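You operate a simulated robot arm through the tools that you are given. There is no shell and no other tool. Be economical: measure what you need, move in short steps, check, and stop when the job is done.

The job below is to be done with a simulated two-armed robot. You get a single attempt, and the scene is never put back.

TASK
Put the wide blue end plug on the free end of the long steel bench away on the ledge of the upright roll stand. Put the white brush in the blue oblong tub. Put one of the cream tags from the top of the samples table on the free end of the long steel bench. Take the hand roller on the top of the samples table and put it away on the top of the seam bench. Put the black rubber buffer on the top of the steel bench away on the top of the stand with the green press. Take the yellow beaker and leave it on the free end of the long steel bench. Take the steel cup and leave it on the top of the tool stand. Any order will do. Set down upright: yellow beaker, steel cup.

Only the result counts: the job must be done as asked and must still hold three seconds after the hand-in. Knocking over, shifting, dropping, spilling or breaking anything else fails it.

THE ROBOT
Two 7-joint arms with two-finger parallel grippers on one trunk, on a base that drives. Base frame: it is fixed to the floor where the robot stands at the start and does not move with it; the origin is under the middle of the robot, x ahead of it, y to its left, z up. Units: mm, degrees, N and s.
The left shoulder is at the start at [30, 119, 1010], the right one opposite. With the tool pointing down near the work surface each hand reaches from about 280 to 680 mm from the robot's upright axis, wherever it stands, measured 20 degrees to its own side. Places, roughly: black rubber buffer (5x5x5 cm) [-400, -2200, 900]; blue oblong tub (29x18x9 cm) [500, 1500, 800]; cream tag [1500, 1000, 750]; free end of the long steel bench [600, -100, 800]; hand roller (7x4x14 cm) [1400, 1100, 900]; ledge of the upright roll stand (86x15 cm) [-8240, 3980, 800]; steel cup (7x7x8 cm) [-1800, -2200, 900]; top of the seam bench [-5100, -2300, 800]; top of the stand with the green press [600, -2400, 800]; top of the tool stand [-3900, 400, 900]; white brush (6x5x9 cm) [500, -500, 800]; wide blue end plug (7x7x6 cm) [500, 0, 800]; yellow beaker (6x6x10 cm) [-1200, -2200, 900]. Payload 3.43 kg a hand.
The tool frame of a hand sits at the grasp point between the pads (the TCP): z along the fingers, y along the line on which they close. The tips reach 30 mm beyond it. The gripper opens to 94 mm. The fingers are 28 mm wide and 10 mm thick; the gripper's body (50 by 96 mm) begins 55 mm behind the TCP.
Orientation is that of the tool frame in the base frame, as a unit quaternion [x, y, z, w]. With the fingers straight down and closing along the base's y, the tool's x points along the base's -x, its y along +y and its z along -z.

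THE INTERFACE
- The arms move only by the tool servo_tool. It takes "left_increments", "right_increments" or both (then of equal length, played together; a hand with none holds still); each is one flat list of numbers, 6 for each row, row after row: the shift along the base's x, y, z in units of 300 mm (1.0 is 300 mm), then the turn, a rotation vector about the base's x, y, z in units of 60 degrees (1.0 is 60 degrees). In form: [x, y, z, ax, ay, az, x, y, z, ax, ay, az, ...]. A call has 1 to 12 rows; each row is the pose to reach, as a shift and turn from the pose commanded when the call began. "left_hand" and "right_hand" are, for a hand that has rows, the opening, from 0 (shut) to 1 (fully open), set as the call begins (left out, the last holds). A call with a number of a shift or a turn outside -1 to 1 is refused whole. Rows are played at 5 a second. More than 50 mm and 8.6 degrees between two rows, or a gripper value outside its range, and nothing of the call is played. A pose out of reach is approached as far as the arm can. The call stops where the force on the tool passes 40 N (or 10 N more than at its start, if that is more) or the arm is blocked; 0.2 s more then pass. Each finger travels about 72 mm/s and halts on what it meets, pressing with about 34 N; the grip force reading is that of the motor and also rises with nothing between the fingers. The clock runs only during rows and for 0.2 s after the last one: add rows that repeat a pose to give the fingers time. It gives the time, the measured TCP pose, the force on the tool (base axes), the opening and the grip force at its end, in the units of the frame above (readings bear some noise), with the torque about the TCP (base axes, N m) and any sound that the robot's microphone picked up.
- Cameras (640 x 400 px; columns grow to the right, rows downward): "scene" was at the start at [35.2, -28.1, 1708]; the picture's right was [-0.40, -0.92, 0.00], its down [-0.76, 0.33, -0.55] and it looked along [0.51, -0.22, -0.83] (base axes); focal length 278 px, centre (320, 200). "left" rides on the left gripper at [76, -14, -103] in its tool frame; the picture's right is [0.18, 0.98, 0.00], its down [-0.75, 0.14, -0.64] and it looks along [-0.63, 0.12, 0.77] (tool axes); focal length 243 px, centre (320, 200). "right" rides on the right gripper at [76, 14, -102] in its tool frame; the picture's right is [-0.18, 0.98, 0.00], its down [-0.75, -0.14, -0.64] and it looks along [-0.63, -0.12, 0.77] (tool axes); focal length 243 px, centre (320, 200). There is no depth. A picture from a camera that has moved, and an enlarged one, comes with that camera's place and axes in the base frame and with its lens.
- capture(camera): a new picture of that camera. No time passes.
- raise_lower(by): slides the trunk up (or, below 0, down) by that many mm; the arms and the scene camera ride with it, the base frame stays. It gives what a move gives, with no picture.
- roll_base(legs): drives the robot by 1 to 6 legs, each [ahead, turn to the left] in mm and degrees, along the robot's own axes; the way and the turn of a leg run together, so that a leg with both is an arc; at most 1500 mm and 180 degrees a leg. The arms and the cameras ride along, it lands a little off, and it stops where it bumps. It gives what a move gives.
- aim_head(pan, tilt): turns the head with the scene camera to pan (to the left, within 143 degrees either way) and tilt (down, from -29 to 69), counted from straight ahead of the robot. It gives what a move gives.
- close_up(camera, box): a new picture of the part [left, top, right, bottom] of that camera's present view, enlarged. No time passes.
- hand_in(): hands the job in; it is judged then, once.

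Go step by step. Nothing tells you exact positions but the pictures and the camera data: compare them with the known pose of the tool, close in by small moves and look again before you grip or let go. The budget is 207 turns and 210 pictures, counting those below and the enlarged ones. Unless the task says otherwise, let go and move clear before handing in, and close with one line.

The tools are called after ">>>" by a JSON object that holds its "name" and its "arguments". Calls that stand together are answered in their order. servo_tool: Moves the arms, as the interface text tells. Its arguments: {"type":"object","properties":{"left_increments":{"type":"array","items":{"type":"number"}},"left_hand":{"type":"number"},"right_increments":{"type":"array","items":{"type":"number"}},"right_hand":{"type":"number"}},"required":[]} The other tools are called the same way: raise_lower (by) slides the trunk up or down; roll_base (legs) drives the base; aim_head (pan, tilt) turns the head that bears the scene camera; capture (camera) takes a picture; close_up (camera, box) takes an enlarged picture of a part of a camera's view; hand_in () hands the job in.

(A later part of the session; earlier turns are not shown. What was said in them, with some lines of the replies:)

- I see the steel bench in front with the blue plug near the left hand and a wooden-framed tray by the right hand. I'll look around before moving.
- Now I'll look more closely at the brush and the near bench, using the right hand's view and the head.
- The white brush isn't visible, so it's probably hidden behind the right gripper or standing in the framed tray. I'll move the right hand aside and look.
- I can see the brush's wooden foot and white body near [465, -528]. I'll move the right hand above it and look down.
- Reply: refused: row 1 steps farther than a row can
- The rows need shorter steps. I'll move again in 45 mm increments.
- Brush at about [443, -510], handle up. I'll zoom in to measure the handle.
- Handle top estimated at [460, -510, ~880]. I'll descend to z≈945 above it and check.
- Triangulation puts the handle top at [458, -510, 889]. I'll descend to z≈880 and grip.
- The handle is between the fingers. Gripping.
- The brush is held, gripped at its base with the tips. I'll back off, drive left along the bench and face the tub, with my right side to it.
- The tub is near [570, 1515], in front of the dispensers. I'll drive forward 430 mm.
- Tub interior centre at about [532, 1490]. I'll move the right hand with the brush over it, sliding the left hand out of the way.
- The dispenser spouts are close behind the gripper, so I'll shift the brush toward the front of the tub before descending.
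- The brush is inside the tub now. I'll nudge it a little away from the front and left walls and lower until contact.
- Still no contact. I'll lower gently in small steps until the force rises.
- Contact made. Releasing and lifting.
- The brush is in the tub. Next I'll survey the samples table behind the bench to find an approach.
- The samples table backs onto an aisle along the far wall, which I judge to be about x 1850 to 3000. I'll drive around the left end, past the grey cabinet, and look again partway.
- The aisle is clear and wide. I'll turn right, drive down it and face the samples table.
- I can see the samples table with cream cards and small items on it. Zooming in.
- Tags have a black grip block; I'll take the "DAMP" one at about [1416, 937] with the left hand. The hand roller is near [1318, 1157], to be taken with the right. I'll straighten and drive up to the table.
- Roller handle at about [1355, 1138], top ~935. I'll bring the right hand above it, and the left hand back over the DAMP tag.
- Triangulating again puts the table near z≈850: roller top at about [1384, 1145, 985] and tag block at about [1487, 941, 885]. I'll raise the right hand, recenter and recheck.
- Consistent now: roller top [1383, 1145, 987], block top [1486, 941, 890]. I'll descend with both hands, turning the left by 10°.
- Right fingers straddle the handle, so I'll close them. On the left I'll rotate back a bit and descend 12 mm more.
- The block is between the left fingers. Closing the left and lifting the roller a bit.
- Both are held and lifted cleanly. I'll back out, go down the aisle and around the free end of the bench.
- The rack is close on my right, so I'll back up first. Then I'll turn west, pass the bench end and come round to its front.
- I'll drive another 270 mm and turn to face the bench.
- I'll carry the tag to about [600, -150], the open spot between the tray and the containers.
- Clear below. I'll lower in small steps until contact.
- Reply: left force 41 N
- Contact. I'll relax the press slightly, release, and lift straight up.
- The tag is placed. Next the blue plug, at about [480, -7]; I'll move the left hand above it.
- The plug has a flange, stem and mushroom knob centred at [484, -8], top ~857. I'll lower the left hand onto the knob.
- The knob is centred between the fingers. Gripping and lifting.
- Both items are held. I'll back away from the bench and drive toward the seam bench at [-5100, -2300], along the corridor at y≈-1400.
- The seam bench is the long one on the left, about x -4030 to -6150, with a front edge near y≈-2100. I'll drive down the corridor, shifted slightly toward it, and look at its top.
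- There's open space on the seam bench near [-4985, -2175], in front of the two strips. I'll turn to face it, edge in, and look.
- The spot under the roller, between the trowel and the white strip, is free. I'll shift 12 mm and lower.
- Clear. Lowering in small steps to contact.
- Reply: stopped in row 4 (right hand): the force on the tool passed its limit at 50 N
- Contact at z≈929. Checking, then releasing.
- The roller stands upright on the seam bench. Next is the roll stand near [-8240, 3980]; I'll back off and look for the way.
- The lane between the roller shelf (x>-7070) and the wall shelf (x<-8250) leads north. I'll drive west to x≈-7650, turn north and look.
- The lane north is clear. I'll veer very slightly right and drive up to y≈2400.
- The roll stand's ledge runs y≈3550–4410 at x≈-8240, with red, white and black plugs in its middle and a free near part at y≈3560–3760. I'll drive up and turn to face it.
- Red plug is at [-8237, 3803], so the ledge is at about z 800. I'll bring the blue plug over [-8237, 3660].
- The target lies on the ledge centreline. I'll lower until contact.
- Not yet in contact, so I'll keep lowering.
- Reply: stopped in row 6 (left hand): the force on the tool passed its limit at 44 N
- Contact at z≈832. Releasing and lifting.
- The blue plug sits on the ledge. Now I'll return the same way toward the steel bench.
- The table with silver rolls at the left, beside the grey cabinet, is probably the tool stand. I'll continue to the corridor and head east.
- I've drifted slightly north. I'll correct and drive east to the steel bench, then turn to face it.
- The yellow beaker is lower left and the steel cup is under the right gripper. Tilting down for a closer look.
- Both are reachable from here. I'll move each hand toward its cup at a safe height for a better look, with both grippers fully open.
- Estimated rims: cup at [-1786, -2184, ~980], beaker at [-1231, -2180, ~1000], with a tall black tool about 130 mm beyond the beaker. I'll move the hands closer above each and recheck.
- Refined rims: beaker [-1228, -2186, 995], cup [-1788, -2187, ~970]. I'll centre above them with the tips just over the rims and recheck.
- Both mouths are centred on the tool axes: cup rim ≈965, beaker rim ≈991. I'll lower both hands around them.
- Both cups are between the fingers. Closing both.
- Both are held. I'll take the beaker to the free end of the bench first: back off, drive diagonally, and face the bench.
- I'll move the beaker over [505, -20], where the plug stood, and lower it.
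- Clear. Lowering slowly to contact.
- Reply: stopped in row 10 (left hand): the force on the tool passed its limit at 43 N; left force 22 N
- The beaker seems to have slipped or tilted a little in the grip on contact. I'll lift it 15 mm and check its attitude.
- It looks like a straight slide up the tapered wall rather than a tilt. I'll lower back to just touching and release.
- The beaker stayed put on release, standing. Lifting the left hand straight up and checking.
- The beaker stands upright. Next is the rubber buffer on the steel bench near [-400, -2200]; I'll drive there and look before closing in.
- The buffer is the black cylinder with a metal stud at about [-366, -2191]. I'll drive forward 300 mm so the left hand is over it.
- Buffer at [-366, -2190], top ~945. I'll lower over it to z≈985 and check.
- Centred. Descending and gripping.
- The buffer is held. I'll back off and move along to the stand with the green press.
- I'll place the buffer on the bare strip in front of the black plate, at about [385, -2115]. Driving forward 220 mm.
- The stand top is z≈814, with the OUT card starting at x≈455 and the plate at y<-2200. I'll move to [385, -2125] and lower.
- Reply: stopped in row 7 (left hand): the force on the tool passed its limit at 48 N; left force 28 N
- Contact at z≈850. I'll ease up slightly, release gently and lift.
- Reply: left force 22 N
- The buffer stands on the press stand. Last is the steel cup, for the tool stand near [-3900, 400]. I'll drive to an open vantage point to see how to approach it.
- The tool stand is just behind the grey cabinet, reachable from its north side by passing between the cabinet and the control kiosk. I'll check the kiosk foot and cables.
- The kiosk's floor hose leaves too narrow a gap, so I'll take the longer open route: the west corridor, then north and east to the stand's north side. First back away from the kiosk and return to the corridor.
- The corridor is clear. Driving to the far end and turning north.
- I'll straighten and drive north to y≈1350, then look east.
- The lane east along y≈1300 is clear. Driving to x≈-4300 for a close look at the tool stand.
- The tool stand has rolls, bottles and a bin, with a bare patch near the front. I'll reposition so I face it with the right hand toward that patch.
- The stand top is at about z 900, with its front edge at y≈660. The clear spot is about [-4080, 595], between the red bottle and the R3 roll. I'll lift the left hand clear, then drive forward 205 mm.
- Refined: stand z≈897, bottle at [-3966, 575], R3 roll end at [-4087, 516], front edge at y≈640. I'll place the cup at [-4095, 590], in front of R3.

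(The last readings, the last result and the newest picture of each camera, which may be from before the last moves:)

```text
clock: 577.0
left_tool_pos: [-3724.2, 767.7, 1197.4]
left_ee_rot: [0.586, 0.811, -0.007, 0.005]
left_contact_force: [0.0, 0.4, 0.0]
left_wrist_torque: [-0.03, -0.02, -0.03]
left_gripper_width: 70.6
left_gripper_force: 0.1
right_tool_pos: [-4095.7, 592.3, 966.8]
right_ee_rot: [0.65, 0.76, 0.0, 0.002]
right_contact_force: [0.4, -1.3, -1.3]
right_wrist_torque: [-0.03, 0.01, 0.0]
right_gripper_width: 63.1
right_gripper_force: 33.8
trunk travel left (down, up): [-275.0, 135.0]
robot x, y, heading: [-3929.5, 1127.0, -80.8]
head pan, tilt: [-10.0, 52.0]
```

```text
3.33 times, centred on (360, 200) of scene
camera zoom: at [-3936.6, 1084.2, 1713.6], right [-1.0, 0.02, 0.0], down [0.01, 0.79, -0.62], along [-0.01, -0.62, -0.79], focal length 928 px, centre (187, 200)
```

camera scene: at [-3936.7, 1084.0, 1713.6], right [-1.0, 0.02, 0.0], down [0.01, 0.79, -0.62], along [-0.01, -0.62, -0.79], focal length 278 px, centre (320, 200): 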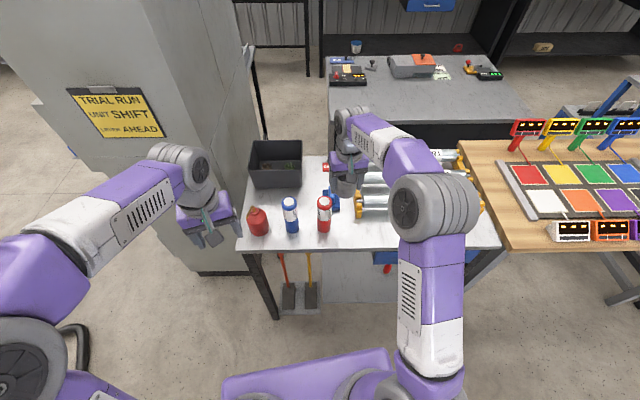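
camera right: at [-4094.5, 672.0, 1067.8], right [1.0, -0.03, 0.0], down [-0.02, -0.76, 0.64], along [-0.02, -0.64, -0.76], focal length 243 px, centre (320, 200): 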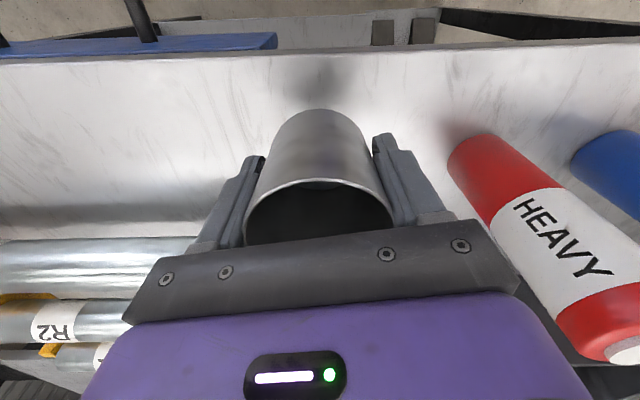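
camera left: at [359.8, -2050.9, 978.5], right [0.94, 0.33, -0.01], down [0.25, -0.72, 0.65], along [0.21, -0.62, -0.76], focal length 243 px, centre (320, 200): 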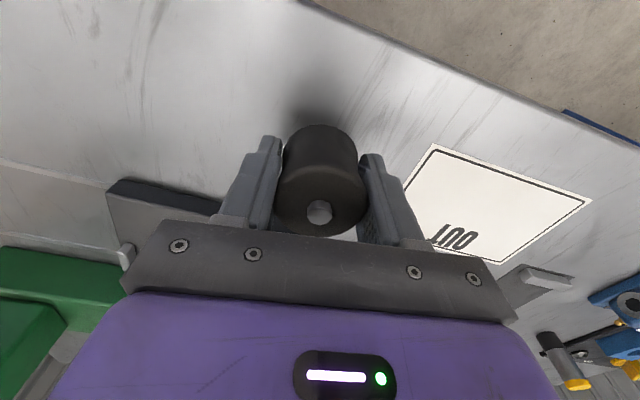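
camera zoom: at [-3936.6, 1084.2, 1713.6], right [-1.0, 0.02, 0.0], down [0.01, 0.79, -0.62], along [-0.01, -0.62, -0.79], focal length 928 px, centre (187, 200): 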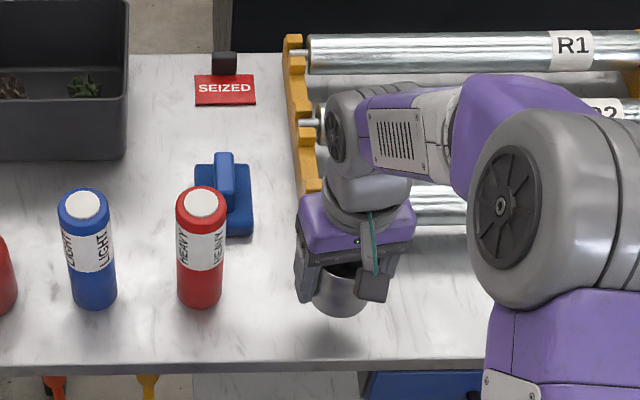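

Good clearance. Lowering gently.

>>> {"name": "servo_tool", "arguments": {"right_increments": [0, 0, -0.04, 0, 0, 0, 0, 0, -0.07, 0, 0, 0, 0, 0, -0.078, 0, 0, 0, 0, 0, -0.085, 0, 0, 0, 0, 0, -0.092, 0, 0, 0, 0, 0, -0.099, 0, 0, 0]}}

```text
clock: 578.4
left_tool_pos: [-3723.5, 767.3, 1196.4]
left_ee_rot: [0.585, 0.811, -0.008, 0.006]
left_contact_force: [0.0, -0.5, 0.2]
left_wrist_torque: [0.03, -0.02, 0.02]
left_gripper_width: 70.7
left_gripper_force: 0.2
right_tool_pos: [-4095.0, 591.6, 935.5]
right_ee_rot: [0.65, 0.76, -0.001, 0.002]
right_contact_force: [0.5, -0.5, -1.3]
right_wrist_torque: [0.02, 0.04, -0.05]
right_gripper_width: 62.8
right_gripper_force: 33.9
trunk travel left (down, up): [-275.0, 135.0]
robot x, y, heading: [-3931.4, 1133.6, -81.4]
head pan, tilt: [-10.0, 52.0]
```

>>> {"name": "servo_tool", "arguments": {"right_increments": [0, 0, -0.008, 0, 0, 0, 0, 0, -0.016, 0, 0, 0, 0, 0, -0.024, 0, 0, 0]}}

>>> {"name": "capture", "arguments": {"camera": "right"}}

```text
clock: 579.2
left_tool_pos: [-3723.9, 766.5, 1197.4]
left_ee_rot: [0.585, 0.811, -0.007, 0.005]
left_contact_force: [0.1, 0.5, -0.2]
left_wrist_torque: [-0.04, 0.03, -0.02]
left_gripper_width: 70.6
left_gripper_force: 0.1
right_tool_pos: [-4095.6, 590.8, 927.3]
right_ee_rot: [0.65, 0.76, 0.0, 0.003]
right_contact_force: [1.0, 0.9, -1.6]
right_wrist_torque: [0.0, -0.04, 0.03]
right_gripper_width: 62.8
right_gripper_force: 34.2
trunk travel left (down, up): [-275.0, 135.0]
robot x, y, heading: [-3934.1, 1129.0, -81.2]
head pan, tilt: [-10.0, 52.0]
```

```text
63 pictures are left
camera right: at [-4093.1, 670.0, 1029.1], right [1.0, -0.03, 0.0], down [-0.02, -0.76, 0.64], along [-0.02, -0.64, -0.77], focal length 243 px, centre (320, 200)
```

right: 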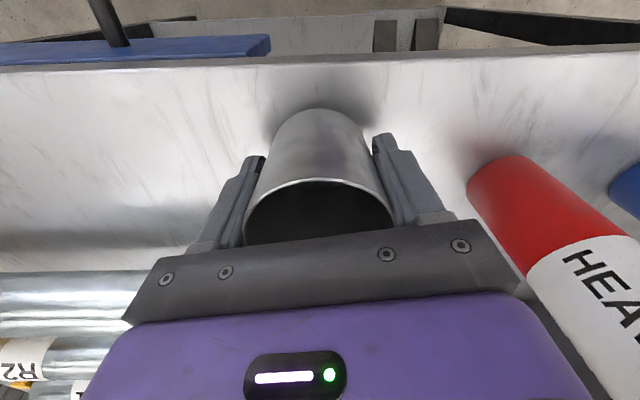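

Not touching yet. I'll continue in fine steps.

>>> {"name": "servo_tool", "arguments": {"right_increments": [0, 0, -0.01, 0, 0, 0, 0, 0, -0.02, 0, 0, 0, 0, 0, -0.03, 0, 0, 0, 0, 0, -0.04, 0, 0, 0]}}

```text
clock: 580.2
left_tool_pos: [-3722.7, 768.5, 1197.2]
left_ee_rot: [0.585, 0.811, -0.007, 0.006]
left_contact_force: [-0.5, 0.3, -0.1]
left_wrist_torque: [-0.01, -0.01, 0.0]
left_gripper_width: 70.6
left_gripper_force: 0.1
right_tool_pos: [-4094.5, 591.7, 917.5]
right_ee_rot: [0.65, 0.76, -0.002, 0.002]
right_contact_force: [-1.2, 0.1, 17.0]
right_wrist_torque: [0.47, -0.09, -0.03]
right_gripper_width: 63.0
right_gripper_force: 34.4
trunk travel left (down, up): [-275.0, 135.0]
robot x, y, heading: [-3928.0, 1130.1, -81.1]
head pan, tilt: [-10.0, 52.0]
```

Light contact at z≈917. Releasing and lifting straight up.

>>> {"name": "servo_tool", "arguments": {"right_increments": [0, 0, 0.008, 0, 0, 0, 0, 0, 0.008, 0, 0, 0]}}

>>> {"name": "servo_tool", "arguments": {"right_increments": [0, 0, 0, 0, 0, 0, 0, 0, 0, 0, 0, 0, 0, 0, 0, 0, 0, 0], "right_hand": 0.88}}

>>> {"name": "servo_tool", "arguments": {"right_increments": [0, 0, 0.06, 0, 0, 0, 0, 0, 0.16, 0, 0, 0, 0, 0, 0.3, 0, 0, 0, 0, 0, 0.45, 0, 0, 0, 0, 0, 0.6, 0, 0, 0, 0, 0.1, 0.7, 0, 0, 0]}}

>>> {"name": "capture", "arguments": {"camera": "right"}}

>>> {"name": "close_up", "arguments": {"camera": "scene", "box": [280, 140, 440, 260]}}

```text
clock: 580.8
left_tool_pos: [-3724.0, 766.7, 1196.9]
left_ee_rot: [0.585, 0.811, -0.006, 0.006]
left_contact_force: [-0.4, -0.4, 0.6]
left_wrist_torque: [0.01, 0.03, -0.03]
left_gripper_width: 70.7
left_gripper_force: 0.0
right_tool_pos: [-4094.6, 589.5, 917.9]
right_ee_rot: [0.65, 0.76, 0.001, 0.0]
right_contact_force: [-0.6, -0.8, 2.3]
right_wrist_torque: [0.02, -0.05, -0.03]
right_gripper_width: 62.9
right_gripper_force: 33.8
trunk travel left (down, up): [-275.0, 135.0]
robot x, y, heading: [-3929.6, 1126.9, -81.0]
head pan, tilt: [-10.0, 52.0]
```

```text
clock: 581.6
left_tool_pos: [-3723.6, 766.5, 1196.6]
left_ee_rot: [0.586, 0.81, -0.007, 0.005]
left_contact_force: [-0.1, 0.9, 0.1]
left_wrist_torque: [-0.01, -0.01, -0.02]
left_gripper_width: 70.2
left_gripper_force: 0.0
right_tool_pos: [-4094.1, 591.1, 919.3]
right_ee_rot: [0.65, 0.76, 0.0, 0.002]
right_contact_force: [-0.4, -0.4, 0.6]
right_wrist_torque: [0.0, 0.0, -0.03]
right_gripper_width: 82.6
right_gripper_force: 0.1
trunk travel left (down, up): [-275.0, 135.0]
robot x, y, heading: [-3928.3, 1129.2, -81.1]
head pan, tilt: [-10.0, 52.0]
```

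```text
clock: 583.0
left_tool_pos: [-3725.6, 770.1, 1196.5]
left_ee_rot: [0.585, 0.811, -0.007, 0.007]
left_contact_force: [0.2, 0.0, 0.1]
left_wrist_torque: [-0.02, -0.02, 0.03]
left_gripper_width: 70.4
left_gripper_force: 0.0
right_tool_pos: [-4092.9, 623.4, 1130.2]
right_ee_rot: [0.65, 0.76, -0.001, 0.002]
right_contact_force: [-0.2, -0.1, 0.3]
right_wrist_torque: [0.0, -0.01, -0.02]
right_gripper_width: 82.8
right_gripper_force: 0.0
trunk travel left (down, up): [-275.0, 135.0]
robot x, y, heading: [-3931.8, 1127.3, -81.2]
head pan, tilt: [-10.0, 52.0]
```

```text
62 pictures are left
camera right: at [-4091.9, 702.7, 1231.9], right [1.0, -0.03, 0.0], down [-0.02, -0.76, 0.64], along [-0.02, -0.64, -0.76], focal length 243 px, centre (320, 200)
```

right: 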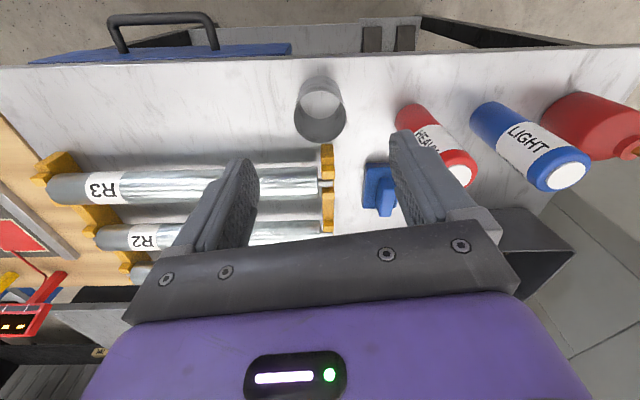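

```text
3.33 times, centred on (360, 200) of scene
camera zoom: at [-3937.0, 1086.2, 1713.7], right [-1.0, 0.02, 0.0], down [0.01, 0.79, -0.62], along [-0.01, -0.62, -0.79], focal length 928 px, centre (187, 200)
```

zoom: 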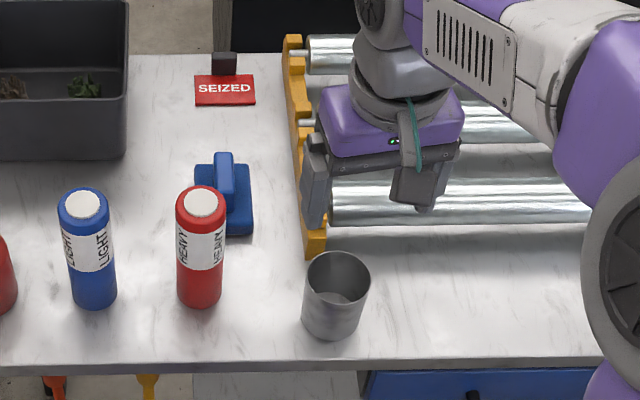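

The cup stands upright on the tool stand, and all seven items have been set down and checked. Both hands are empty and clear, so I'm handing in.

>>> {"name": "hand_in", "arguments": {}}

```text
The job is handed in.
```

All seven items are in their places, the beaker and cup are standing upright, and the job is handed in; no result came back with the hand-in.
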